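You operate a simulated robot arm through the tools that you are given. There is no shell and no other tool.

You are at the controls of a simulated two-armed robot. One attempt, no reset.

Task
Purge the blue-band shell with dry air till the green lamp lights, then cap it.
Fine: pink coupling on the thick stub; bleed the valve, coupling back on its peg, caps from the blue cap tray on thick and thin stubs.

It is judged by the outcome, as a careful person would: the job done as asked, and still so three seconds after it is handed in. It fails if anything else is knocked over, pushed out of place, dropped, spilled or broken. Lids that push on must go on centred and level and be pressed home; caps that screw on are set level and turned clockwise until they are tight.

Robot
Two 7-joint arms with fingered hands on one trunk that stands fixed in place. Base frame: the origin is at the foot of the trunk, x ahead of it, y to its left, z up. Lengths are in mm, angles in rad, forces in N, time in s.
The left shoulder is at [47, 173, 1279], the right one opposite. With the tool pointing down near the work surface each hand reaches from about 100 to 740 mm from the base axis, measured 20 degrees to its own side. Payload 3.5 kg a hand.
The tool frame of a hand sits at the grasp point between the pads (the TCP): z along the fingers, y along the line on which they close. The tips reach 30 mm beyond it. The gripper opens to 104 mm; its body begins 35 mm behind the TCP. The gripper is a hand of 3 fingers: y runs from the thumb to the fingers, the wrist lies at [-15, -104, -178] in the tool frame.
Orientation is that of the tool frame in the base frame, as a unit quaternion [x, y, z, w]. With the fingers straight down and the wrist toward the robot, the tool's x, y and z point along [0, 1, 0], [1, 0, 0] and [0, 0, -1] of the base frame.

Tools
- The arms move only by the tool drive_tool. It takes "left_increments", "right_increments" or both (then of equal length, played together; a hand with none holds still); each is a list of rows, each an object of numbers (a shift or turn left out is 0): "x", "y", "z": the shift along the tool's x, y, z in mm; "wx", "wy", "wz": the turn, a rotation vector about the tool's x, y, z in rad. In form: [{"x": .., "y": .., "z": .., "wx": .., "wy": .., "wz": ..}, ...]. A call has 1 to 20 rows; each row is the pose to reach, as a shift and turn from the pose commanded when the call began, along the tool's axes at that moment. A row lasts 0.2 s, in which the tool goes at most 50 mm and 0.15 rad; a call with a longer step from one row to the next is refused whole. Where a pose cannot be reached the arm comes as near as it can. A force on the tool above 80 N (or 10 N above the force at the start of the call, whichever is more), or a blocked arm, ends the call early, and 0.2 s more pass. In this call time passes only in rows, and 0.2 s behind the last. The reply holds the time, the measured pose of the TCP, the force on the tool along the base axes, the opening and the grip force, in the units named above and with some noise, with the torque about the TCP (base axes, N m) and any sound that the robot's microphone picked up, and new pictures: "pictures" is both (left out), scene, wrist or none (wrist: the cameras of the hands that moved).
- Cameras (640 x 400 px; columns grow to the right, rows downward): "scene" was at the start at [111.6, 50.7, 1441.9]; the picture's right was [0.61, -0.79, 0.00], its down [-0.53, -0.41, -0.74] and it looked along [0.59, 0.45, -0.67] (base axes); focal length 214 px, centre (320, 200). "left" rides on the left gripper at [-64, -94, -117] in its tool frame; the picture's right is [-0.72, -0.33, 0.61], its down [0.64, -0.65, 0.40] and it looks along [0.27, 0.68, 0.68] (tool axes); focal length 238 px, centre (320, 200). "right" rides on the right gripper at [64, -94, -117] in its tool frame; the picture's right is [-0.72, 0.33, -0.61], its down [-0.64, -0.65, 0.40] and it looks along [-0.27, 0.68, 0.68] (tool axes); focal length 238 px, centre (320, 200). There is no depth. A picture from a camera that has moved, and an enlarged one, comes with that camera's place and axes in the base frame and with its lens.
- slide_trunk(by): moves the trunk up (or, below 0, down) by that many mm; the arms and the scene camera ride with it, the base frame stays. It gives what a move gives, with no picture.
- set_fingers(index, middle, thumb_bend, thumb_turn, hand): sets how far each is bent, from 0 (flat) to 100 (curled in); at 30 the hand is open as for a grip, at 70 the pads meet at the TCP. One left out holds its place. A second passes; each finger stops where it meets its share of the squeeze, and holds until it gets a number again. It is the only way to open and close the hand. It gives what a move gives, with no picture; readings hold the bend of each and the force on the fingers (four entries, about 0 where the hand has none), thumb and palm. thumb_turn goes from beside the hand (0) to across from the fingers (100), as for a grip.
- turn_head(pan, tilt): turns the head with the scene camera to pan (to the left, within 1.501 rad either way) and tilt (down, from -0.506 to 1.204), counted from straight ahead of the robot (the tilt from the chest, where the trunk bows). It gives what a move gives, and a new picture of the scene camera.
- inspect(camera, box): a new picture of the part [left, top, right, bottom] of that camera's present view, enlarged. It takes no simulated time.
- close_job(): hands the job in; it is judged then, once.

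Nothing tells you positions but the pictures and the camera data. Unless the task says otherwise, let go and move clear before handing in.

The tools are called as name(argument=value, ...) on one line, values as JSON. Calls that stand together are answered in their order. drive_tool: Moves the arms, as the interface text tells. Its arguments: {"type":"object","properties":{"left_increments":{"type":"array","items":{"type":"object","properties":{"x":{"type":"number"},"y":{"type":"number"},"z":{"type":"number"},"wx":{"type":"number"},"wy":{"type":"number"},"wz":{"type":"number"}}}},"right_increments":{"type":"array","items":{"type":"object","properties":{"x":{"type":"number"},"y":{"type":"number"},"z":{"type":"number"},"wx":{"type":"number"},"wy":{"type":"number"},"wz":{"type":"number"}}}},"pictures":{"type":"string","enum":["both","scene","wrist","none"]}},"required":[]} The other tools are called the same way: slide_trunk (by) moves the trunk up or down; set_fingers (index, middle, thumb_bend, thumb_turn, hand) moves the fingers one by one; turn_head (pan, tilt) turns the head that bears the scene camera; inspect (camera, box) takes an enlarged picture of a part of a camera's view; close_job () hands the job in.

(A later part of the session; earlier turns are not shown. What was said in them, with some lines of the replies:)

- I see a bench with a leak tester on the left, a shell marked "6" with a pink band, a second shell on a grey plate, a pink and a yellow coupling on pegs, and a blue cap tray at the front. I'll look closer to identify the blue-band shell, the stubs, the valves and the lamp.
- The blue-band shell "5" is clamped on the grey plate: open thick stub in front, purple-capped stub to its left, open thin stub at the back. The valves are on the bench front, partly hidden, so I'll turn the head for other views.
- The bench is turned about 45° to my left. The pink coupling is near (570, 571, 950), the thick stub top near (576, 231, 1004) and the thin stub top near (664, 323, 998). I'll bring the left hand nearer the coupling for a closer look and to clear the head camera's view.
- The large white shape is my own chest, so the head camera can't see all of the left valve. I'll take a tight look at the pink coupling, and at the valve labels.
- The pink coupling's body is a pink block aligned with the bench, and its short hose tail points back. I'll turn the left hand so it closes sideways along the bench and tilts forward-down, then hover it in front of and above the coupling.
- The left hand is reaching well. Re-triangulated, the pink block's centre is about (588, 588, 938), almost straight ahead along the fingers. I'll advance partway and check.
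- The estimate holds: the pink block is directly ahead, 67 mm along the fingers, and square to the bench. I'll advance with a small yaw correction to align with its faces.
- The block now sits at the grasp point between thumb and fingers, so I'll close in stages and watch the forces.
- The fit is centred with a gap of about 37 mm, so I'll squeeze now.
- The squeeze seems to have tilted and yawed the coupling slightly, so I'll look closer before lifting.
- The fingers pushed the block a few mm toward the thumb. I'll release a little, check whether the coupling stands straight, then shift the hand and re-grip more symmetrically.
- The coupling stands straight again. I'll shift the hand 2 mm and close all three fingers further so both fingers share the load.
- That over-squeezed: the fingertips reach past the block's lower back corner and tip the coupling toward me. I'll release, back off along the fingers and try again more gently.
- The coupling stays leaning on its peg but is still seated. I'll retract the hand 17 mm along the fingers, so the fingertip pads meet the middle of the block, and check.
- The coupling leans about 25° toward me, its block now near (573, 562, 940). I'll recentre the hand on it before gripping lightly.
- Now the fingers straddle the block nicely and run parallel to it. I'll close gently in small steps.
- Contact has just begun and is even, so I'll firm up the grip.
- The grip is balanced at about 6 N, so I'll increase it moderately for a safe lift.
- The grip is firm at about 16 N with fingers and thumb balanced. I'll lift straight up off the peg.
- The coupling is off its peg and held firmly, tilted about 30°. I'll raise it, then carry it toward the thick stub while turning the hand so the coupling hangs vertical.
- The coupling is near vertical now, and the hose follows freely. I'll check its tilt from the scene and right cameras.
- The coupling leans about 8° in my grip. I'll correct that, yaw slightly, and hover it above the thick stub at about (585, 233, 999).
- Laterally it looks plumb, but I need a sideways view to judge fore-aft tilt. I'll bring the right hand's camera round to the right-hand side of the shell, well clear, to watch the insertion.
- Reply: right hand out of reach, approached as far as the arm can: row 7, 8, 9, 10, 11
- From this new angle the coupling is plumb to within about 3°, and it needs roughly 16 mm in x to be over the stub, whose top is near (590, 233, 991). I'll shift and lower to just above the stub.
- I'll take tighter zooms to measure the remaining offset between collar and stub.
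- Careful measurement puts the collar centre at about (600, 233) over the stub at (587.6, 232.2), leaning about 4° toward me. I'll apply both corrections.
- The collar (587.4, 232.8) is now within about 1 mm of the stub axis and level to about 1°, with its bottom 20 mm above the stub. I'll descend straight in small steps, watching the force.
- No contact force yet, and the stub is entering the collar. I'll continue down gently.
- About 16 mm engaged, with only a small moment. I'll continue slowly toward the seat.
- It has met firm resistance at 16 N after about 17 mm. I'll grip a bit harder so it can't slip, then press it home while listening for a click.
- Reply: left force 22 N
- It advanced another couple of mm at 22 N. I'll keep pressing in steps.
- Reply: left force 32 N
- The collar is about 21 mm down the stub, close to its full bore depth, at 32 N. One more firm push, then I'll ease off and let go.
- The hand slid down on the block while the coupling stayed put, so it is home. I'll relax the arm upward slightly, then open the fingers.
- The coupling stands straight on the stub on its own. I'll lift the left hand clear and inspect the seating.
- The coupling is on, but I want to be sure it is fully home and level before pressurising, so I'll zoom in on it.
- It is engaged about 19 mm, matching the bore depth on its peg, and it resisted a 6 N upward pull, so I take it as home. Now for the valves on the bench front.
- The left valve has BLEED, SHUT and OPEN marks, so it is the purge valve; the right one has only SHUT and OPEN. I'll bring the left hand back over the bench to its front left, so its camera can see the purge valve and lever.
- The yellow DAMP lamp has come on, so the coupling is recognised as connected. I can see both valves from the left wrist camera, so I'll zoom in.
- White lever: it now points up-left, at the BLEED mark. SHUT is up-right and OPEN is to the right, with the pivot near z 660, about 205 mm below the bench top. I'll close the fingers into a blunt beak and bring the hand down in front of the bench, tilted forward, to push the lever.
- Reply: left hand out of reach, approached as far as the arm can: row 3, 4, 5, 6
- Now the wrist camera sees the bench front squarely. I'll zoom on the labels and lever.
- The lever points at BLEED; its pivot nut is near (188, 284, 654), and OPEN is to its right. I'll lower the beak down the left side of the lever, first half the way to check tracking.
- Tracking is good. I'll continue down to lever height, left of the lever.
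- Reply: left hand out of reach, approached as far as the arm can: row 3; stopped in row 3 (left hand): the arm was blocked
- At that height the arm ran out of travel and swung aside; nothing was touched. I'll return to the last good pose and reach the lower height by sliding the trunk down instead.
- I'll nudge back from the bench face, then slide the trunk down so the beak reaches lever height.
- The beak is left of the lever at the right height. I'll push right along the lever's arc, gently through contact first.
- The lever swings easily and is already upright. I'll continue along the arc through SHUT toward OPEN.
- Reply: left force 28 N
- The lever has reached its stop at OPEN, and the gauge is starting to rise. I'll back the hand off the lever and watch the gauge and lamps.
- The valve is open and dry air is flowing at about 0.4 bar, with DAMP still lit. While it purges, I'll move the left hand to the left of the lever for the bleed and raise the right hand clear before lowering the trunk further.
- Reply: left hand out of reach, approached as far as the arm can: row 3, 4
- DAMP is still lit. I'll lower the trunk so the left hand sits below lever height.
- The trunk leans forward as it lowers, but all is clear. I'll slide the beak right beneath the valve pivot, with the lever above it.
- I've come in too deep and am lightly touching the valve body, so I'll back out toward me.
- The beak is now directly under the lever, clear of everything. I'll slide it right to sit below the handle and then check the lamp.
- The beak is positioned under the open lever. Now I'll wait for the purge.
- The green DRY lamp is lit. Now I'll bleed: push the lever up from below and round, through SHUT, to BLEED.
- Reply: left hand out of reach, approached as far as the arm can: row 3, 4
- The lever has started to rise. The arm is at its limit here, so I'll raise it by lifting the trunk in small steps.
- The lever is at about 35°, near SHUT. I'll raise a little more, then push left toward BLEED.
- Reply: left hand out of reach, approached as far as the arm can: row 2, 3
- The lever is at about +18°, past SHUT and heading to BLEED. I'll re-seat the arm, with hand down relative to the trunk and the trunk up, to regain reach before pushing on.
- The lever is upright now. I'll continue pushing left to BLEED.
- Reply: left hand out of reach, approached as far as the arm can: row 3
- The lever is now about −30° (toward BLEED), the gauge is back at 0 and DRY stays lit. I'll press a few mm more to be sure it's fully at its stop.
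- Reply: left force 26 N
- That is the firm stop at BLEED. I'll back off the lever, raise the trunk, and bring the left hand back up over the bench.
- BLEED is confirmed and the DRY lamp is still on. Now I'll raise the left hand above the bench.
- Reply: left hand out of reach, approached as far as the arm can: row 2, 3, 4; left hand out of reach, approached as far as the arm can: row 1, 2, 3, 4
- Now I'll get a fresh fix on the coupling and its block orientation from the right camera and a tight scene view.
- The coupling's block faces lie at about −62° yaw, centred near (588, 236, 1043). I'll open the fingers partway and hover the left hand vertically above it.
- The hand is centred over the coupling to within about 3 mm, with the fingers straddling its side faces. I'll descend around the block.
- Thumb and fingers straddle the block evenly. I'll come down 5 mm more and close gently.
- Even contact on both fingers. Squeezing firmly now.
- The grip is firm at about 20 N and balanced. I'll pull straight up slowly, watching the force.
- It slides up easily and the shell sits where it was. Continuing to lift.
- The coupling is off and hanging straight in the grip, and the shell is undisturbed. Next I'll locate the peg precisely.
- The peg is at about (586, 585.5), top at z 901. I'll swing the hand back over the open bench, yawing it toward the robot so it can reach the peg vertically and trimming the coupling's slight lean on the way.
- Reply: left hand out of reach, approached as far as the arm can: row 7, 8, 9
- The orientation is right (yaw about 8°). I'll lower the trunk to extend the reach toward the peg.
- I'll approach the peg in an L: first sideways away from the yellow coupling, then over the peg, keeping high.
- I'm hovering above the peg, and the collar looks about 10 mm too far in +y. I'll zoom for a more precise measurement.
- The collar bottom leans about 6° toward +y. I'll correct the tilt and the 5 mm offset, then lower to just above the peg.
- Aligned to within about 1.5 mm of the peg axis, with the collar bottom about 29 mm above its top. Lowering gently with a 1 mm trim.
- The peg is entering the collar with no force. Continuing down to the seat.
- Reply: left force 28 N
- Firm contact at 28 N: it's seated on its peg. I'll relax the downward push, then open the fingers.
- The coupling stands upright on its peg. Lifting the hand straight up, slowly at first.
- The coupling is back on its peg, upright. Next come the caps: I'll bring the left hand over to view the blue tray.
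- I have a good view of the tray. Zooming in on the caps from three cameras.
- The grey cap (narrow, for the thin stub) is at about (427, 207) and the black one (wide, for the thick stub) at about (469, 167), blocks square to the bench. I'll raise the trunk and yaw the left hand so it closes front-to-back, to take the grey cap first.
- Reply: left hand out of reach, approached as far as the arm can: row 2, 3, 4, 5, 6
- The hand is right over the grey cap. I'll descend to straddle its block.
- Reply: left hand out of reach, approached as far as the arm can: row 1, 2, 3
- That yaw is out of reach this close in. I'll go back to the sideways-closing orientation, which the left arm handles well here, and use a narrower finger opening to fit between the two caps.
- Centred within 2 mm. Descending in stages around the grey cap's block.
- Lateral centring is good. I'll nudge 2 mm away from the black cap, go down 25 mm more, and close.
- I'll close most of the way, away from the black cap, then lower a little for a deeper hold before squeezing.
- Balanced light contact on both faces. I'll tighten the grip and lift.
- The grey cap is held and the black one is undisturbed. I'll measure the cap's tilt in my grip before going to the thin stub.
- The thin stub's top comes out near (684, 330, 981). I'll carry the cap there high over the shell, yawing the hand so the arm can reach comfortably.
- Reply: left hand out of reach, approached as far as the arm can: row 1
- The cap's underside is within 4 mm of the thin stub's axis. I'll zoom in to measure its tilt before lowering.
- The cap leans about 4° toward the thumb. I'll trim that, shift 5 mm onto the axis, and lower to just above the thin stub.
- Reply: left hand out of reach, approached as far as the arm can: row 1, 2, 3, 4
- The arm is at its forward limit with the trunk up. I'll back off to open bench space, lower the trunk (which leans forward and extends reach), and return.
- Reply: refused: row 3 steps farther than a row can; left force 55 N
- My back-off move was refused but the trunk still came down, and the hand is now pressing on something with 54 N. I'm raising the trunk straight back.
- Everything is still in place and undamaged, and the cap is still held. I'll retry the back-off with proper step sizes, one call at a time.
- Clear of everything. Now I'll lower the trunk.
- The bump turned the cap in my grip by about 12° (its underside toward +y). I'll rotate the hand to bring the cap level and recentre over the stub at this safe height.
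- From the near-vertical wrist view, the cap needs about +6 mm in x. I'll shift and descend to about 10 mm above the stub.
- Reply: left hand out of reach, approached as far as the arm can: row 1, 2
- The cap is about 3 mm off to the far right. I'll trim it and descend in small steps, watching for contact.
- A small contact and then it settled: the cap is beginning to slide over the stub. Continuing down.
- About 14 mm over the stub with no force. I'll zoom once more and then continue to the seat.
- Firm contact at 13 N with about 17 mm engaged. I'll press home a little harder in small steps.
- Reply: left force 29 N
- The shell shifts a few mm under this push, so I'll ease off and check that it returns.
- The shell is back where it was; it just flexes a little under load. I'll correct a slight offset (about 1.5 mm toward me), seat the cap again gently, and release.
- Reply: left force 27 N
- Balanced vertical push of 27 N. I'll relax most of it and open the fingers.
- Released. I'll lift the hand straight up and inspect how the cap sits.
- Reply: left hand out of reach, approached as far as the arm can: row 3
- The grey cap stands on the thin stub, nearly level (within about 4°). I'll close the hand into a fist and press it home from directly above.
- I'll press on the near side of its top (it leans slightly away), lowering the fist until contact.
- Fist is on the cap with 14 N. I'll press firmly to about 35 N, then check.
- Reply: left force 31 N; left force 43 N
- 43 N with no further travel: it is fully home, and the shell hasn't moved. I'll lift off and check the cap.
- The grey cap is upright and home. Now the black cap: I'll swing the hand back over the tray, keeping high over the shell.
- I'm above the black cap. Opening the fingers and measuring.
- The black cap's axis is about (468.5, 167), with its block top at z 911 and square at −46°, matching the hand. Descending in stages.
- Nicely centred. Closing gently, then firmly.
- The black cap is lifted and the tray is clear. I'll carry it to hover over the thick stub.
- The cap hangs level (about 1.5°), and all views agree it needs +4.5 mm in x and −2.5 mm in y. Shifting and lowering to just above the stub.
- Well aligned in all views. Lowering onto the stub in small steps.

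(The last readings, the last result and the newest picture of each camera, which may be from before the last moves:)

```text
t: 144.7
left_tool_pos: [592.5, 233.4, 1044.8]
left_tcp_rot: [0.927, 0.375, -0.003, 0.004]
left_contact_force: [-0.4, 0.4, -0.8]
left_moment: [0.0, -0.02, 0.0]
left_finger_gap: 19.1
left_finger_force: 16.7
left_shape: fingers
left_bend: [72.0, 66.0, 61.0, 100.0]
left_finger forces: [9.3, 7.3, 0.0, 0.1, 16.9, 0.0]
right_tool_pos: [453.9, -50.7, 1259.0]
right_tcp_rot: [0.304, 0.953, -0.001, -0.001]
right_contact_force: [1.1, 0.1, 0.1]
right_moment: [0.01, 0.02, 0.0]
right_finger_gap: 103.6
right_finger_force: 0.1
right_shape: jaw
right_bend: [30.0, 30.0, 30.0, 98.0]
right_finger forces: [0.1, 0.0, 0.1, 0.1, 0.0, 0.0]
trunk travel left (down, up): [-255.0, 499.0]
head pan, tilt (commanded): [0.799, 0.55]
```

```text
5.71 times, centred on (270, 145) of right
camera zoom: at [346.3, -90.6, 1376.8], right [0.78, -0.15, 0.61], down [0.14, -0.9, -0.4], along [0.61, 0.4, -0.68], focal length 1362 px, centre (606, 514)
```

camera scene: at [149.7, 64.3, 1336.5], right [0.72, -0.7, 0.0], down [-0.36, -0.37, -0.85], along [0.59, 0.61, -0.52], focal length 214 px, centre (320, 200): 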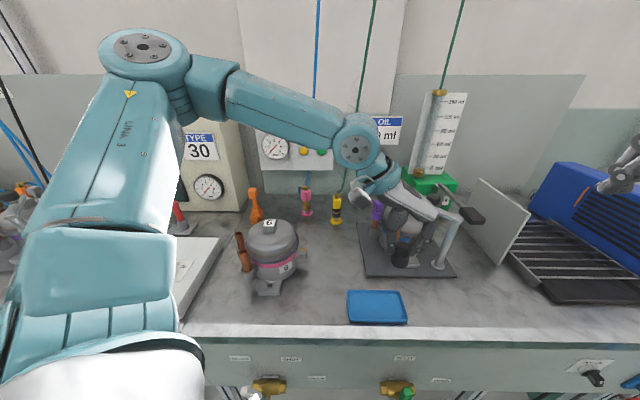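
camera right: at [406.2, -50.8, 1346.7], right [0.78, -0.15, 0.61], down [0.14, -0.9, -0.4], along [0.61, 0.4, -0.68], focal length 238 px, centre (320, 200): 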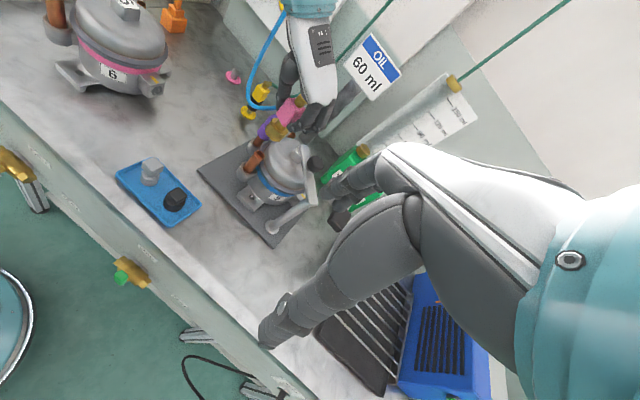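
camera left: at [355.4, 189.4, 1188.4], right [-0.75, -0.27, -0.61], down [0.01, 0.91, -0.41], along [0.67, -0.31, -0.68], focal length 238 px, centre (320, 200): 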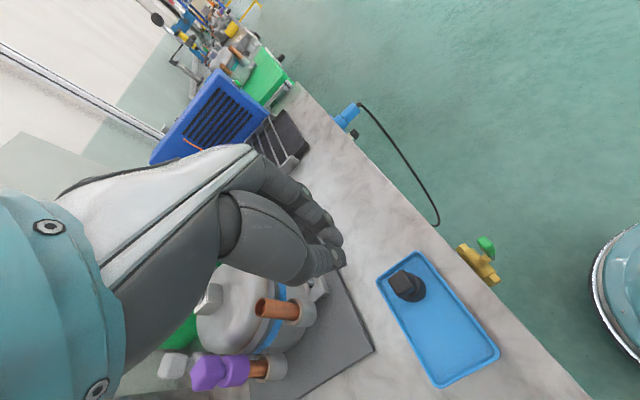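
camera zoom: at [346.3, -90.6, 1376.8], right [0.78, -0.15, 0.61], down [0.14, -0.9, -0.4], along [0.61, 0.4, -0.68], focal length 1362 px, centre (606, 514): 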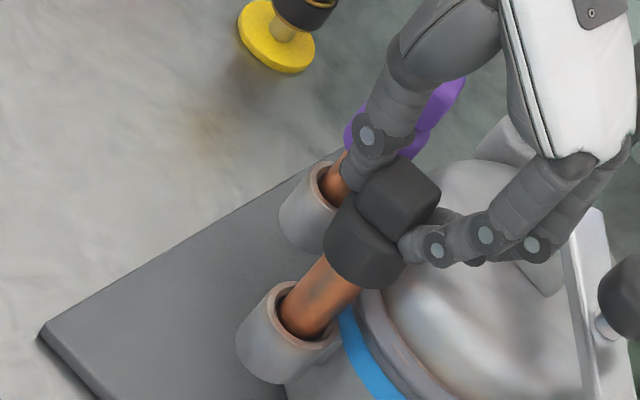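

The cap is sliding over the stub with no force. Continuing to the seat.

drive_tool(left_increments=[{"z": 4}], pictures="none")

drive_tool(left_increments=[{"z": 4}], pictures="none")

drive_tool(left_increments=[{"z": 4}], pictures="none")

inspect(camera="scene", box=[375, 195, 425, 255])

inspect(camera="left", box=[310, 200, 430, 290])

```text
t: 145.1
left_tool_pos: [593.2, 232.9, 1041.0]
left_tcp_rot: [0.927, 0.375, -0.003, 0.004]
left_contact_force: [0.3, 0.2, -0.2]
left_moment: [0.04, 0.02, -0.01]
left_finger_gap: 19.0
left_finger_force: 16.5
left_shape: fingers
left_bend: [72.0, 66.0, 61.0, 100.0]
left_finger forces: [9.3, 7.4, 0.0, 0.1, 16.9, 0.1]
right_tool_pos: [453.9, -51.6, 1259.4]
right_tcp_rot: [0.304, 0.953, -0.001, -0.001]
right_contact_force: [0.3, 0.1, 0.0]
right_moment: [-0.01, -0.02, 0.0]
right_finger_gap: 103.9
right_finger_force: 0.0
right_shape: jaw
right_bend: [30.0, 30.0, 30.0, 98.0]
right_finger forces: [0.1, 0.1, 0.0, 0.1, 0.0, 0.0]
trunk travel left (down, up): [-255.0, 499.0]
head pan, tilt (commanded): [0.799, 0.55]
```

```text
t: 145.5
left_tool_pos: [592.5, 232.7, 1036.1]
left_tcp_rot: [0.927, 0.375, -0.004, 0.004]
left_contact_force: [0.3, -0.2, -0.6]
left_moment: [0.01, 0.01, 0.01]
left_finger_gap: 19.2
left_finger_force: 17.1
left_shape: fingers
left_bend: [72.0, 66.0, 61.0, 100.0]
left_finger forces: [9.3, 7.4, 0.1, 0.0, 16.9, 0.1]
right_tool_pos: [453.2, -50.8, 1258.9]
right_tcp_rot: [0.304, 0.953, 0.0, -0.001]
right_contact_force: [0.4, -0.1, 0.5]
right_moment: [0.01, 0.02, 0.0]
right_finger_gap: 103.7
right_finger_force: 0.0
right_shape: jaw
right_bend: [30.0, 30.0, 30.0, 98.0]
right_finger forces: [0.0, 0.0, 0.0, 0.0, 0.0, 0.1]
trunk travel left (down, up): [-255.0, 499.0]
head pan, tilt (commanded): [0.799, 0.55]
```

```text
t: 145.9
left_tool_pos: [591.3, 234.3, 1032.4]
left_tcp_rot: [0.927, 0.375, -0.003, 0.004]
left_contact_force: [-1.0, 1.5, 3.9]
left_moment: [0.27, 0.3, 0.03]
left_finger_gap: 19.6
left_finger_force: 18.6
left_shape: fingers
left_bend: [72.0, 66.0, 62.0, 100.0]
left_finger forces: [8.9, 6.1, 0.0, 0.0, 22.2, 0.0]
right_tool_pos: [453.3, -51.5, 1259.5]
right_tcp_rot: [0.304, 0.953, 0.001, -0.001]
right_contact_force: [0.3, 0.2, 0.7]
right_moment: [0.02, 0.01, 0.03]
right_finger_gap: 103.4
right_finger_force: 0.1
right_shape: jaw
right_bend: [30.0, 30.0, 30.0, 98.0]
right_finger forces: [0.1, 0.0, 0.0, 0.0, 0.0, 0.1]
trunk travel left (down, up): [-255.0, 499.0]
head pan, tilt (commanded): [0.799, 0.55]
```

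```text
6.67 times, centred on (400, 225) of scene
camera zoom: at [149.6, 64.3, 1336.5], right [0.72, -0.7, 0.0], down [-0.36, -0.37, -0.85], along [0.59, 0.61, -0.52], focal length 1430 px, centre (-213, 33)
```

zoom: 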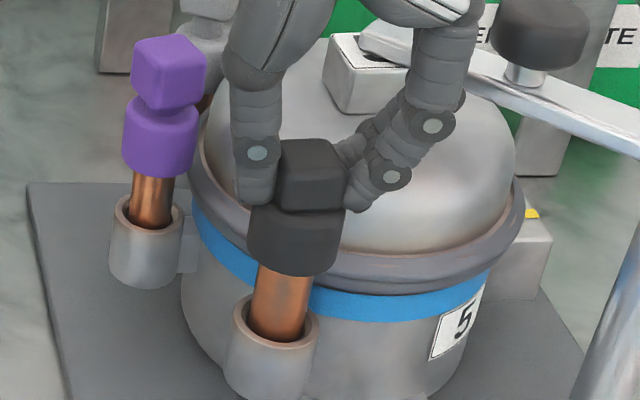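

```text
4.44 times, centred on (370, 245) of left
camera zoom: at [480.1, 256.8, 1149.3], right [-0.75, -0.27, -0.61], down [0.01, 0.91, -0.41], along [0.67, -0.31, -0.68], focal length 1059 px, centre (98, 0)
```

zoom: 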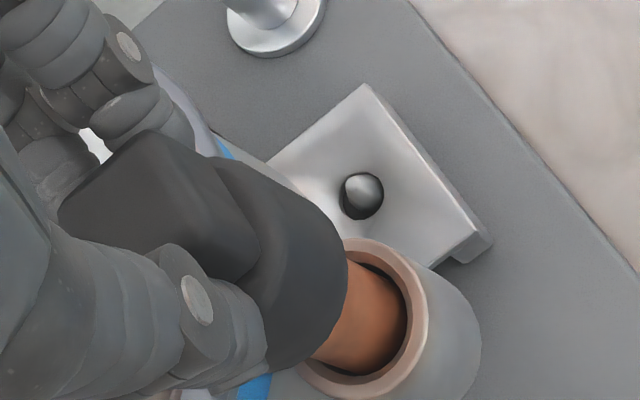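

Contact with about 16 mm engaged. Pressing a little more to seat.

drive_tool(left_increments=[{"z": 4}], pictures="none")

inspect(camera="scene", box=[375, 195, 425, 255])

inspect(camera="right", box=[240, 110, 300, 180])

```text
t: 146.3
left_tool_pos: [591.9, 232.6, 1032.1]
left_tcp_rot: [0.927, 0.375, 0.0, 0.007]
left_contact_force: [-3.8, 3.4, 19.2]
left_moment: [0.49, 0.57, 0.03]
left_finger_gap: 19.0
left_finger_force: 23.3
left_shape: fingers
left_bend: [72.0, 66.0, 62.0, 100.0]
left_finger forces: [8.3, 6.2, 0.0, 0.0, 32.5, 0.1]
right_tool_pos: [451.2, -51.8, 1261.3]
right_tcp_rot: [0.304, 0.953, 0.0, 0.0]
right_contact_force: [-0.8, 0.7, -0.1]
right_moment: [-0.01, -0.02, -0.02]
right_finger_gap: 103.6
right_finger_force: 0.0
right_shape: jaw
right_bend: [30.0, 30.0, 30.0, 98.0]
right_finger forces: [0.0, 0.0, 0.1, 0.0, 0.1, 0.0]
trunk travel left (down, up): [-255.0, 499.0]
head pan, tilt (commanded): [0.799, 0.55]
```

```text
6.67 times, centred on (400, 225) of scene
camera zoom: at [148.0, 64.2, 1337.0], right [0.72, -0.7, 0.0], down [-0.36, -0.37, -0.85], along [0.6, 0.61, -0.52], focal length 1430 px, centre (-213, 33)
```

zoom: 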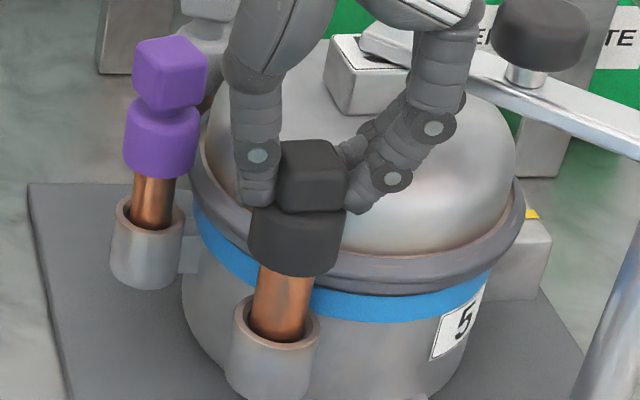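

```text
5.71 times, centred on (270, 145) of right
camera zoom: at [343.9, -90.9, 1377.8], right [0.77, -0.15, 0.61], down [0.14, -0.9, -0.4], along [0.62, 0.4, -0.68], focal length 1362 px, centre (606, 514)
```

zoom: 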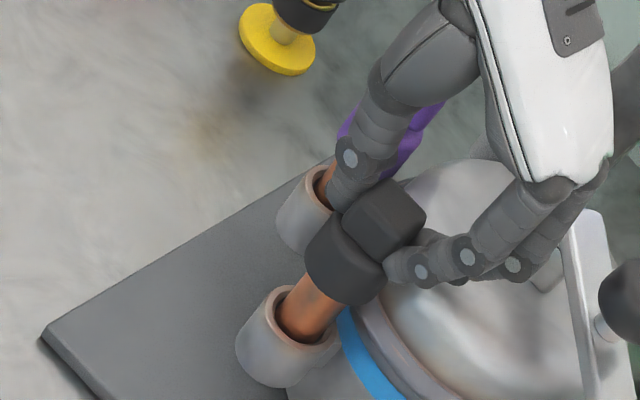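

Firm at 19 N with no more travel. I'll relax, open, and lift off, then press home from above with the fist as before.

drive_tool(left_increments=[{"z": -3.5}], pictures="none")

set_fingers(hand="left", index=50, middle=50, thumb_bend=49)

inspect(camera="scene", box=[375, 195, 425, 255])

inspect(camera="right", box=[240, 110, 300, 180])

```text
t: 146.7
left_tool_pos: [591.0, 232.7, 1030.0]
left_tcp_rot: [0.927, 0.375, -0.003, 0.004]
left_contact_force: [-0.1, -0.1, 10.3]
left_moment: [0.27, 0.27, 0.06]
left_finger_gap: 19.3
left_finger_force: 20.7
left_shape: fingers
left_bend: [72.0, 66.0, 63.0, 100.0]
left_finger forces: [9.5, 7.8, 0.1, 0.0, 25.2, 0.0]
right_tool_pos: [454.1, -51.4, 1259.1]
right_tcp_rot: [0.304, 0.953, 0.0, 0.0]
right_contact_force: [0.4, 0.3, -0.5]
right_moment: [0.01, 0.01, 0.01]
right_finger_gap: 103.7
right_finger_force: 0.1
right_shape: jaw
right_bend: [30.0, 30.0, 30.0, 98.0]
right_finger forces: [0.0, 0.0, 0.0, 0.1, 0.0, 0.0]
trunk travel left (down, up): [-255.0, 499.0]
head pan, tilt (commanded): [0.799, 0.55]
```

```text
t: 147.7
left_tool_pos: [591.8, 232.7, 1032.6]
left_tcp_rot: [0.927, 0.375, -0.005, 0.003]
left_contact_force: [0.3, -0.4, -0.7]
left_moment: [-0.02, -0.02, 0.0]
left_finger_gap: 52.5
left_finger_force: 0.0
left_shape: fingers
left_bend: [50.0, 50.0, 49.0, 100.0]
left_finger forces: [0.0, 0.0, 0.0, 0.1, 0.1, 0.0]
right_tool_pos: [453.3, -51.3, 1260.1]
right_tcp_rot: [0.304, 0.953, 0.0, -0.001]
right_contact_force: [0.8, -0.2, 0.0]
right_moment: [-0.01, -0.01, 0.0]
right_finger_gap: 103.6
right_finger_force: 0.1
right_shape: jaw
right_bend: [30.0, 30.0, 30.0, 98.0]
right_finger forces: [0.0, 0.0, 0.0, 0.0, 0.0, 0.1]
trunk travel left (down, up): [-255.0, 499.0]
head pan, tilt (commanded): [0.799, 0.55]
```

```text
6.67 times, centred on (400, 225) of scene
camera zoom: at [150.2, 64.4, 1336.4], right [0.72, -0.7, 0.0], down [-0.36, -0.37, -0.85], along [0.59, 0.61, -0.52], focal length 1430 px, centre (-213, 33)
```

zoom: 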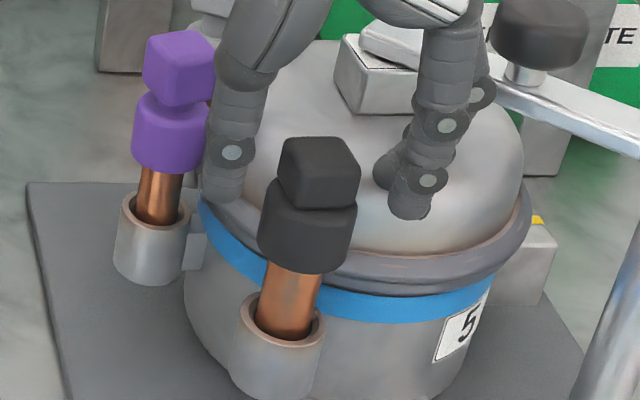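

```text
5.71 times, centred on (270, 145) of right
camera zoom: at [346.1, -90.7, 1376.8], right [0.78, -0.15, 0.61], down [0.14, -0.9, -0.4], along [0.61, 0.4, -0.68], focal length 1362 px, centre (606, 514)
```

zoom: 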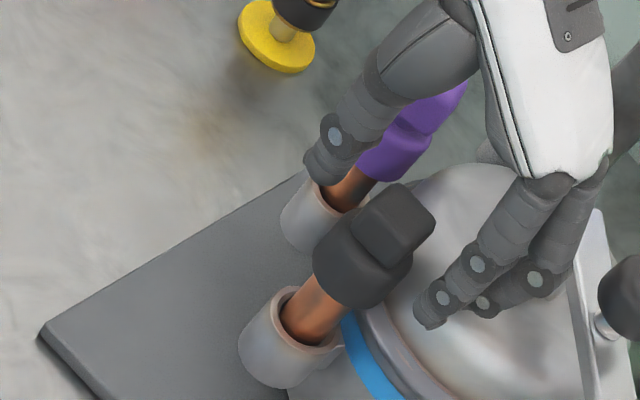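

I'll lift the hand clear and check the shell and caps.

drive_tool(left_increments=[{"z": -20}, {"z": -50}, {"z": -90}], pictures="none")

inspect(camera="scene", box=[375, 195, 425, 255])

inspect(camera="right", box=[240, 110, 300, 180])

inspect(camera="left", box=[300, 200, 460, 320])

```text
t: 148.5
left_tool_pos: [591.7, 234.9, 1120.6]
left_tcp_rot: [0.927, 0.374, -0.005, 0.003]
left_contact_force: [0.1, 0.1, -0.1]
left_moment: [0.03, -0.03, 0.02]
left_finger_gap: 52.8
left_finger_force: 0.0
left_shape: fingers
left_bend: [50.0, 50.0, 49.0, 100.0]
left_finger forces: [0.0, 0.0, 0.0, 0.1, 0.0, 0.0]
right_tool_pos: [453.6, -51.9, 1259.4]
right_tcp_rot: [0.304, 0.953, 0.0, -0.001]
right_contact_force: [-0.2, -0.7, -0.2]
right_moment: [0.0, 0.0, 0.0]
right_finger_gap: 103.7
right_finger_force: 0.1
right_shape: jaw
right_bend: [30.0, 30.0, 30.0, 98.0]
right_finger forces: [0.0, 0.0, 0.1, 0.0, 0.0, 0.0]
trunk travel left (down, up): [-255.0, 499.0]
head pan, tilt (commanded): [0.799, 0.55]
```

```text
6.67 times, centred on (400, 225) of scene
camera zoom: at [149.8, 64.1, 1336.5], right [0.72, -0.7, 0.0], down [-0.36, -0.37, -0.85], along [0.59, 0.61, -0.52], focal length 1430 px, centre (-213, 33)
```

zoom: 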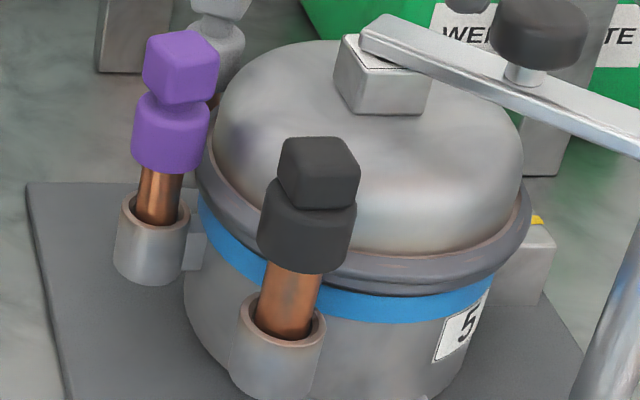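

```text
5.71 times, centred on (270, 145) of right
camera zoom: at [345.7, -91.0, 1377.0], right [0.78, -0.15, 0.61], down [0.14, -0.9, -0.4], along [0.61, 0.4, -0.68], focal length 1362 px, centre (606, 514)
```

zoom: 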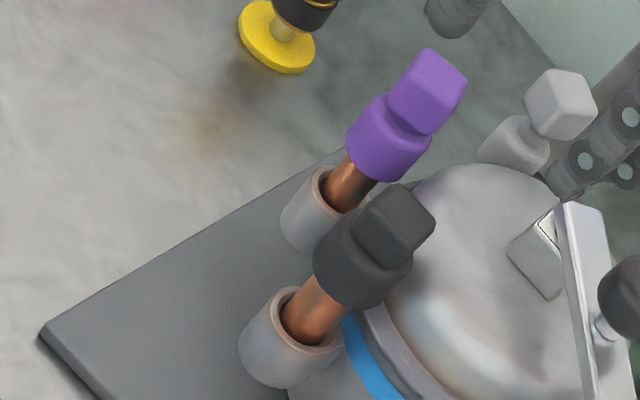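

```text
3.33 times, centred on (380, 260) of left
camera zoom: at [481.2, 257.9, 1237.4], right [-0.75, -0.27, -0.61], down [0.01, 0.91, -0.41], along [0.67, -0.31, -0.68], focal length 794 px, centre (120, 0)
```

zoom: 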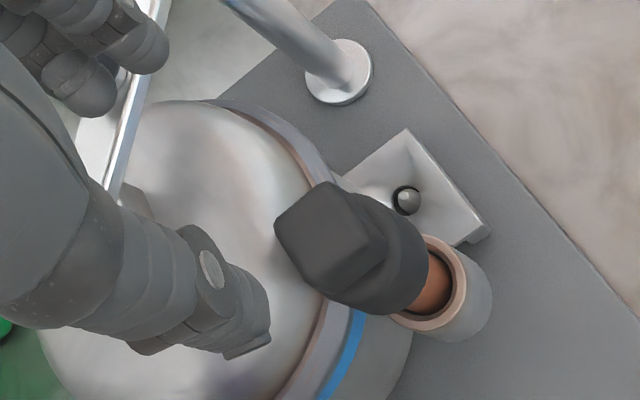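

Both caps look upright. I'll make a fist and press the black cap home from above.

set_fingers(hand="left", index=73, middle=73, thumb_bend=71)

drive_tool(left_increments=[{"x": -1.5, "y": 0, "z": 20}, {"x": -3, "y": -0.5, "z": 45}, {"x": -3, "y": -0.5, "z": 60}], pictures="none")

inspect(camera="scene", box=[375, 190, 425, 250])

inspect(camera="right", box=[240, 100, 300, 170])

inspect(camera="left", box=[300, 200, 420, 290])

```text
t: 149.5
left_tool_pos: [592.3, 235.1, 1120.8]
left_tcp_rot: [0.927, 0.375, -0.003, 0.003]
left_contact_force: [0.2, 0.4, -0.6]
left_moment: [-0.01, 0.01, 0.01]
left_finger_gap: 0.2
left_finger_force: 0.0
left_shape: fingers
left_bend: [73.0, 73.0, 70.0, 100.0]
left_finger forces: [0.0, 0.1, 0.0, 0.0, 0.0, 0.1]
right_tool_pos: [453.4, -51.3, 1258.6]
right_tcp_rot: [0.304, 0.953, -0.001, -0.001]
right_contact_force: [-0.4, 0.3, 0.1]
right_moment: [-0.01, 0.03, -0.04]
right_finger_gap: 103.8
right_finger_force: 0.1
right_shape: jaw
right_bend: [30.0, 30.0, 30.0, 98.0]
right_finger forces: [0.0, 0.1, 0.0, 0.0, 0.0, 0.1]
trunk travel left (down, up): [-255.0, 499.0]
head pan, tilt (commanded): [0.799, 0.55]
```

```text
t: 150.3
left_tool_pos: [590.4, 232.4, 1060.6]
left_tcp_rot: [0.927, 0.375, -0.004, 0.003]
left_contact_force: [-0.3, 0.1, -0.6]
left_moment: [0.02, 0.01, 0.02]
left_finger_gap: 0.2
left_finger_force: 0.1
left_shape: fingers
left_bend: [73.0, 73.0, 70.0, 100.0]
left_finger forces: [0.0, 0.0, 0.0, 0.1, 0.0, 0.0]
right_tool_pos: [455.0, -51.0, 1258.9]
right_tcp_rot: [0.305, 0.952, 0.0, -0.001]
right_contact_force: [-0.5, -0.9, 0.6]
right_moment: [0.01, -0.03, 0.05]
right_finger_gap: 103.4
right_finger_force: 0.1
right_shape: jaw
right_bend: [30.0, 30.0, 30.0, 98.0]
right_finger forces: [0.0, 0.1, 0.0, 0.0, 0.1, 0.0]
trunk travel left (down, up): [-255.0, 499.0]
head pan, tilt (commanded): [0.799, 0.55]
```

```text
6.67 times, centred on (400, 220) of scene
camera zoom: at [150.3, 64.5, 1336.4], right [0.72, -0.7, 0.0], down [-0.36, -0.37, -0.85], along [0.59, 0.61, -0.52], focal length 1430 px, centre (-213, 67)
```

zoom: 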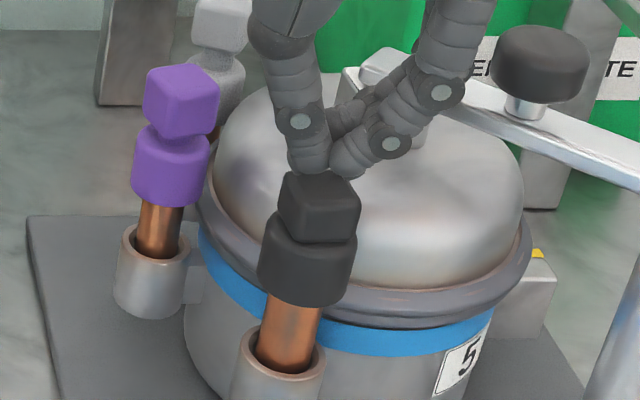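

```text
5.71 times, centred on (270, 135) of right
camera zoom: at [346.3, -90.6, 1376.7], right [0.78, -0.15, 0.61], down [0.14, -0.9, -0.4], along [0.61, 0.4, -0.68], focal length 1362 px, centre (606, 571)
```

zoom: 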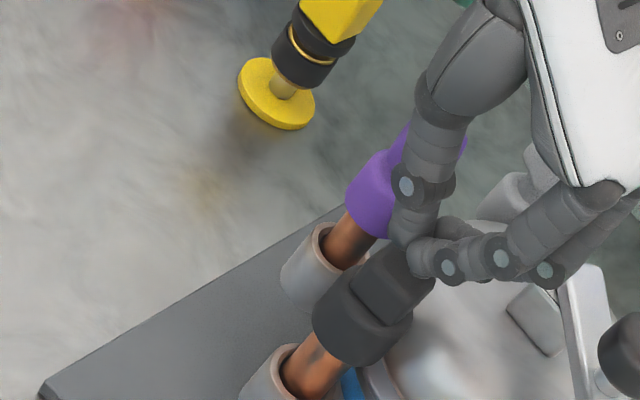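

```text
4.44 times, centred on (360, 245) of left
camera zoom: at [479.0, 255.7, 1177.5], right [-0.75, -0.27, -0.61], down [0.01, 0.91, -0.41], along [0.67, -0.31, -0.68], focal length 1059 px, centre (142, 0)
```

zoom: 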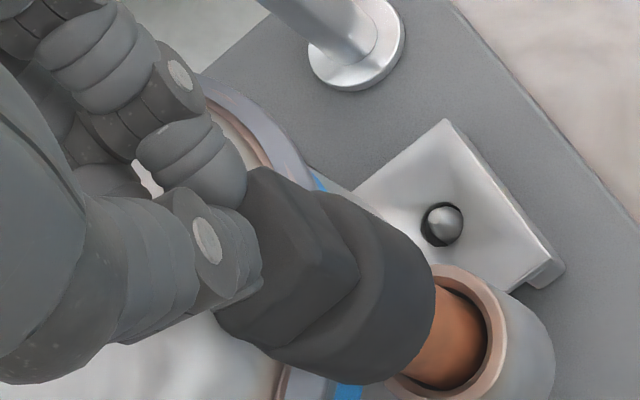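

drive_tool(left_increments=[{"x": -1, "y": -1, "z": 6}, {"x": -1, "y": -1, "z": 11}], pictures="none")

drive_tool(left_increments=[{"z": 5}], pictures="none")

inspect(camera="scene", box=[375, 190, 425, 250])

```text
t: 150.9
left_tool_pos: [587.1, 231.5, 1054.7]
left_tcp_rot: [0.927, 0.376, -0.001, 0.006]
left_contact_force: [-2.1, 1.8, 17.2]
left_moment: [0.22, 0.22, -0.01]
left_finger_gap: 0.0
left_finger_force: 9.7
left_shape: fingers
left_bend: [73.0, 73.0, 71.0, 100.0]
left_finger forces: [0.0, 0.0, 0.0, 0.0, 18.4, 0.0]
right_tool_pos: [453.2, -51.3, 1260.7]
right_tcp_rot: [0.304, 0.953, 0.0, 0.0]
right_contact_force: [0.8, 0.5, 0.4]
right_moment: [0.01, 0.02, -0.02]
right_finger_gap: 103.8
right_finger_force: 0.0
right_shape: jaw
right_bend: [30.0, 30.0, 30.0, 98.0]
right_finger forces: [0.0, 0.1, 0.1, 0.1, 0.0, 0.0]
trunk travel left (down, up): [-255.0, 499.0]
head pan, tilt (commanded): [0.799, 0.55]
```

```text
t: 151.3
left_tool_pos: [588.4, 229.6, 1054.8]
left_tcp_rot: [0.927, 0.375, 0.003, 0.009]
left_contact_force: [-6.2, 5.9, 41.3]
left_moment: [0.57, 0.52, 0.02]
left_finger_gap: 0.0
left_finger_force: 21.4
left_shape: fingers
left_bend: [73.0, 73.0, 70.0, 100.0]
left_finger forces: [0.0, 0.0, 0.0, 0.1, 42.1, 0.0]
right_tool_pos: [449.0, -51.4, 1262.0]
right_tcp_rot: [0.304, 0.953, 0.0, 0.002]
right_contact_force: [0.0, 0.4, -0.1]
right_moment: [-0.02, 0.01, -0.01]
right_finger_gap: 103.6
right_finger_force: 0.0
right_shape: jaw
right_bend: [30.0, 30.0, 30.0, 98.0]
right_finger forces: [0.0, 0.1, 0.0, 0.0, 0.0, 0.0]
trunk travel left (down, up): [-255.0, 499.0]
head pan, tilt (commanded): [0.799, 0.55]
```

```text
6.67 times, centred on (400, 220) of scene
camera zoom: at [145.4, 63.8, 1337.6], right [0.72, -0.7, 0.0], down [-0.36, -0.37, -0.85], along [0.6, 0.61, -0.52], focal length 1430 px, centre (-213, 67)
```

zoom: 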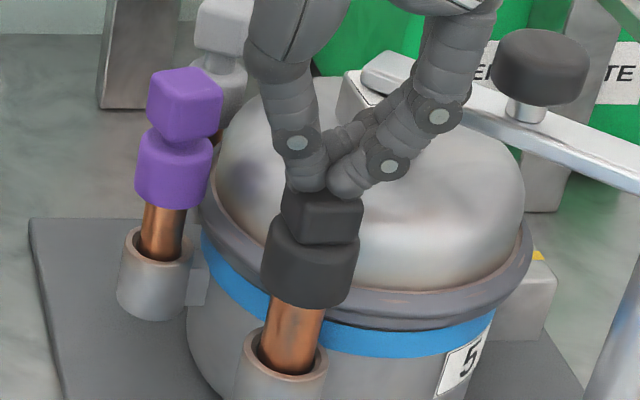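

41 N with no travel: home. Lifting off to check.

drive_tool(left_increments=[{"z": -15}, {"z": -45}, {"z": -85}], pictures="none")

inspect(camera="scene", box=[370, 185, 430, 255])

inspect(camera="right", box=[235, 100, 325, 190])

inspect(camera="left", box=[340, 200, 480, 310])

```text
t: 152.1
left_tool_pos: [587.2, 232.5, 1131.2]
left_tcp_rot: [0.928, 0.374, -0.005, 0.003]
left_contact_force: [0.3, -0.9, -0.5]
left_moment: [0.01, 0.01, 0.03]
left_finger_gap: 0.1
left_finger_force: 0.1
left_shape: fingers
left_bend: [73.0, 73.0, 70.0, 100.0]
left_finger forces: [0.0, 0.0, 0.0, 0.0, 0.1, 0.1]
right_tool_pos: [453.8, -51.1, 1258.4]
right_tcp_rot: [0.304, 0.953, 0.0, -0.001]
right_contact_force: [0.3, -0.2, -0.2]
right_moment: [0.02, 0.0, 0.02]
right_finger_gap: 103.6
right_finger_force: 0.2
right_shape: jaw
right_bend: [30.0, 30.0, 30.0, 98.0]
right_finger forces: [0.0, 0.0, 0.0, 0.0, 0.0, 0.0]
trunk travel left (down, up): [-255.0, 499.0]
head pan, tilt (commanded): [0.799, 0.55]
```

```text
5.71 times, centred on (400, 220) of scene
camera zoom: at [150.2, 64.1, 1336.3], right [0.72, -0.7, 0.0], down [-0.36, -0.37, -0.85], along [0.59, 0.61, -0.52], focal length 1226 px, centre (-137, 86)
```

zoom: 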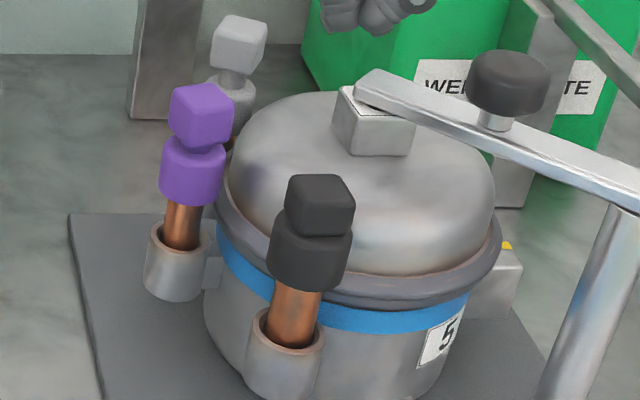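

```text
4.44 times, centred on (280, 145) of right
camera zoom: at [346.2, -90.9, 1376.7], right [0.78, -0.15, 0.61], down [0.14, -0.9, -0.4], along [0.61, 0.4, -0.68], focal length 1059 px, centre (498, 444)
```

zoom: 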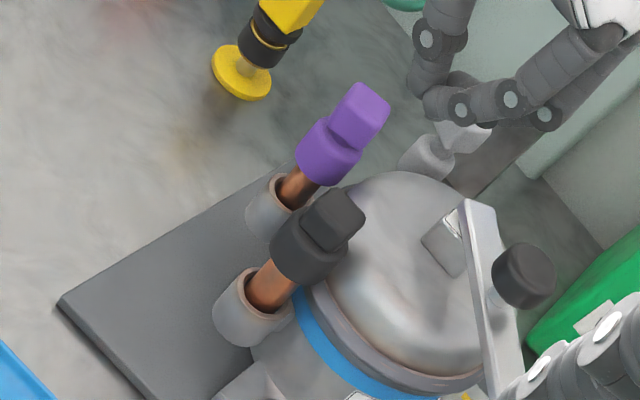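

```text
3.64 times, centred on (410, 255) of left
camera zoom: at [476.8, 255.3, 1249.0], right [-0.75, -0.27, -0.61], down [0.01, 0.91, -0.41], along [0.66, -0.31, -0.68], focal length 867 px, centre (-7, 0)
```

zoom: 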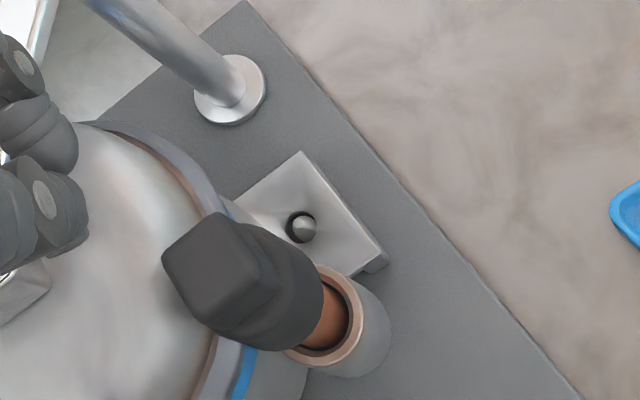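

All three stubs of the blue-band shell are capped and upright. I'll withdraw the left hand up and clear.

drive_tool(left_increments=[{"z": -40}, {"x": -10, "y": -25, "z": -70}, {"x": -25, "y": -60, "z": -85}, {"x": -40, "y": -95, "z": -95}, {"x": -55, "y": -130, "z": -100}, {"x": -70, "y": -165, "z": -105}], pictures="scene")

```text
t: 153.5
left_tool_pos: [423.9, 304.3, 1238.5]
left_tcp_rot: [0.927, 0.376, -0.003, 0.004]
left_contact_force: [-0.3, 0.2, -0.9]
left_moment: [0.01, -0.03, 0.0]
left_finger_gap: 0.0
left_finger_force: 0.1
left_shape: fingers
left_bend: [73.0, 73.0, 70.0, 100.0]
left_finger forces: [0.0, 0.1, 0.1, 0.0, 0.0, 0.0]
right_tool_pos: [452.8, -51.0, 1259.8]
right_tcp_rot: [0.303, 0.953, 0.0, 0.0]
right_contact_force: [0.0, 1.0, 0.3]
right_moment: [0.0, -0.01, -0.01]
right_finger_gap: 103.7
right_finger_force: 0.0
right_shape: jaw
right_bend: [30.0, 30.0, 30.0, 98.0]
right_finger forces: [0.1, 0.1, 0.0, 0.0, 0.0, 0.0]
trunk travel left (down, up): [-255.0, 499.0]
head pan, tilt (commanded): [0.799, 0.55]
camera scene: at [149.4, 64.7, 1336.5], right [0.72, -0.7, 0.0], down [-0.36, -0.37, -0.85], along [0.59, 0.61, -0.52], focal length 214 px, centre (320, 200)
```

scene: 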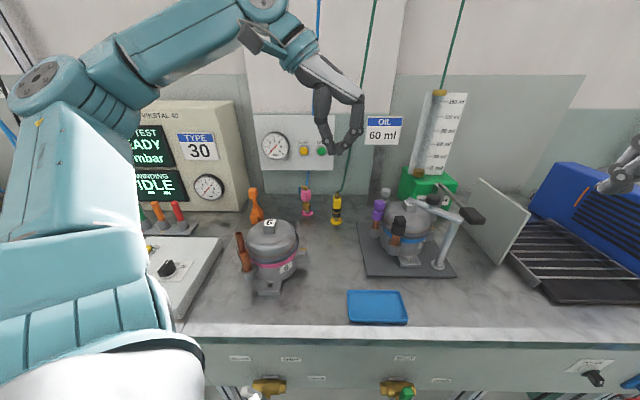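

Final checks on the shell and its caps, the coupling on its peg, the valve, the tray and the surroundings.

inspect(camera="scene", box=[355, 175, 455, 285])

inspect(camera="scene", box=[230, 160, 370, 300])

inspect(camera="scene", box=[210, 340, 430, 400])

inspect(camera="left", box=[320, 160, 520, 330])

inspect(camera="right", box=[220, 60, 360, 200])

```text
3.64 times, centred on (405, 230) of scene
camera zoom: at [149.4, 64.7, 1336.5], right [0.72, -0.7, 0.0], down [-0.36, -0.37, -0.85], along [0.59, 0.61, -0.52], focal length 780 px, centre (11, 91)
```

zoom: 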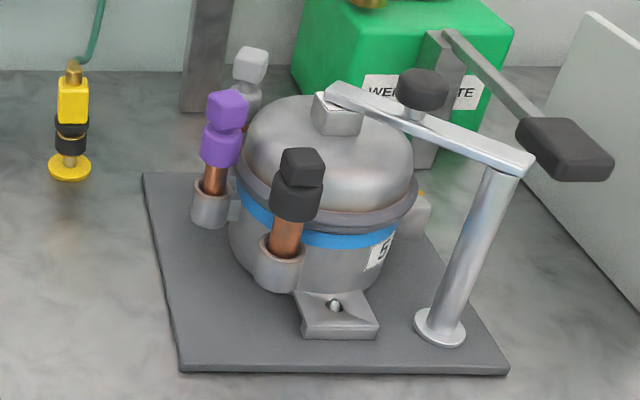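

```text
2.86 times, centred on (300, 230) of scene
camera zoom: at [149.4, 64.7, 1336.5], right [0.72, -0.7, 0.0], down [-0.36, -0.37, -0.85], along [0.59, 0.61, -0.52], focal length 613 px, centre (377, 114)
```

zoom: 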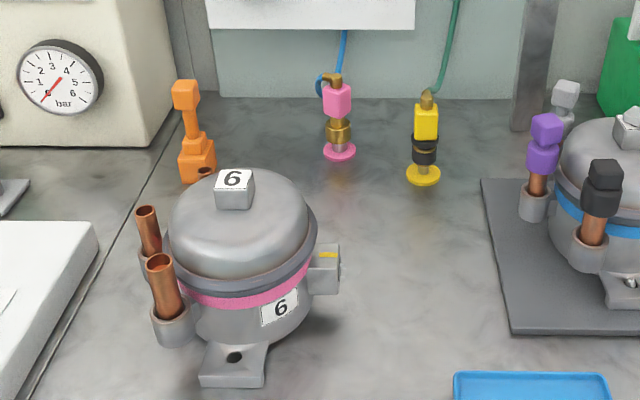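

```text
2.91 times, centred on (320, 370) of scene
camera zoom: at [149.4, 64.7, 1336.5], right [0.72, -0.7, 0.0], down [-0.36, -0.37, -0.85], along [0.59, 0.61, -0.52], focal length 624 px, centre (320, -294)
```

zoom: 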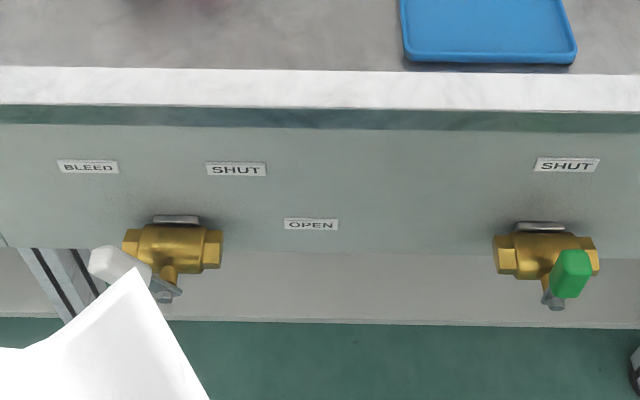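

```text
2.35 times, centred on (420, 245) of left
camera zoom: at [312.2, 327.5, 1353.9], right [-0.75, -0.27, -0.61], down [0.01, 0.91, -0.41], along [0.67, -0.31, -0.68], focal length 561 px, centre (85, 94)
```

zoom: 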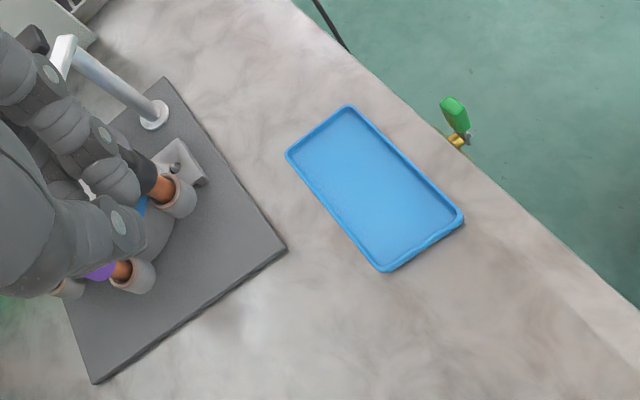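

```text
2.86 times, centred on (290, 130) of right
camera zoom: at [345.3, -90.4, 1377.1], right [0.78, -0.15, 0.61], down [0.14, -0.9, -0.4], along [0.61, 0.4, -0.68], focal length 681 px, centre (406, 400)
```

zoom: 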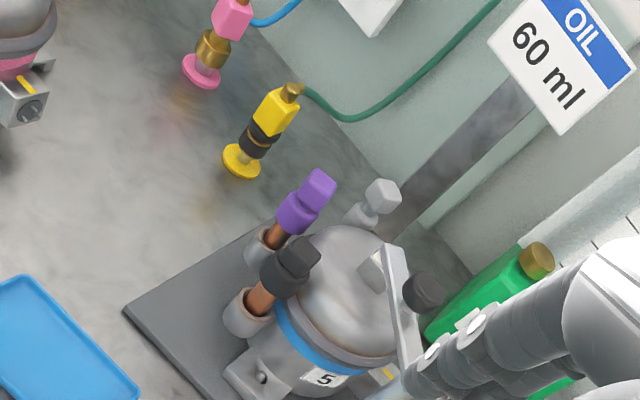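

The blue-band shell is purged and both open stubs are capped, so I'm handing the job in:

- **Purge:** the DRY lamp lit and I then bled the line. The white valve lever is at BLEED and the gauge reads 0.
- **Coupling:** the pink coupling stands upright on its peg.
- **Caps:** black on the thick stub, grey on the thin stub. Both are pressed home and sit within about 4° of level.
- **Surroundings:** nothing else was knocked over or moved, and both hands are clear. The shell itself shifted a few mm on its mounting stud.

At one point the hand pressed down on the shell area with 54 N after a refused move; I checked and saw no damage.

close_job()

```text
The job is handed in.
```

The blue-band shell is purged, bled and capped, and I have handed the job in. No result has come back yet.

- **Purge:** the pink coupling went on the thick stub and I opened the valve. The green DRY lamp lit after about ten seconds.
- **Bleed:** the white valve lever is at its BLEED stop and the gauge was back at 0 before I took the coupling off.
- **Coupling:** it is back on its peg, standing upright.
- **Caps:** black is on the thick stub and grey on the thin stub. I pressed each down with over 40 N until it stopped moving. From the camera views both sit within about 4° of level.

Two things did not go cleanly:

- **Trunk slip:** while I was carrying the grey cap, the arm system refused a back-off move, but the trunk lowering I had sent with it still ran. The hand pressed on the shell area with about 54 N. I raised it at once and saw no damage, but it turned the cap in my grip and I had to realign it.
- **Shell shift:** shell 5 moved a few mm on its mounting stud while I pressed the caps on. The stud is still in its hole, and I did not push the shell back.

Everything else on the bench looked in place in my last views, and both hands are clear.
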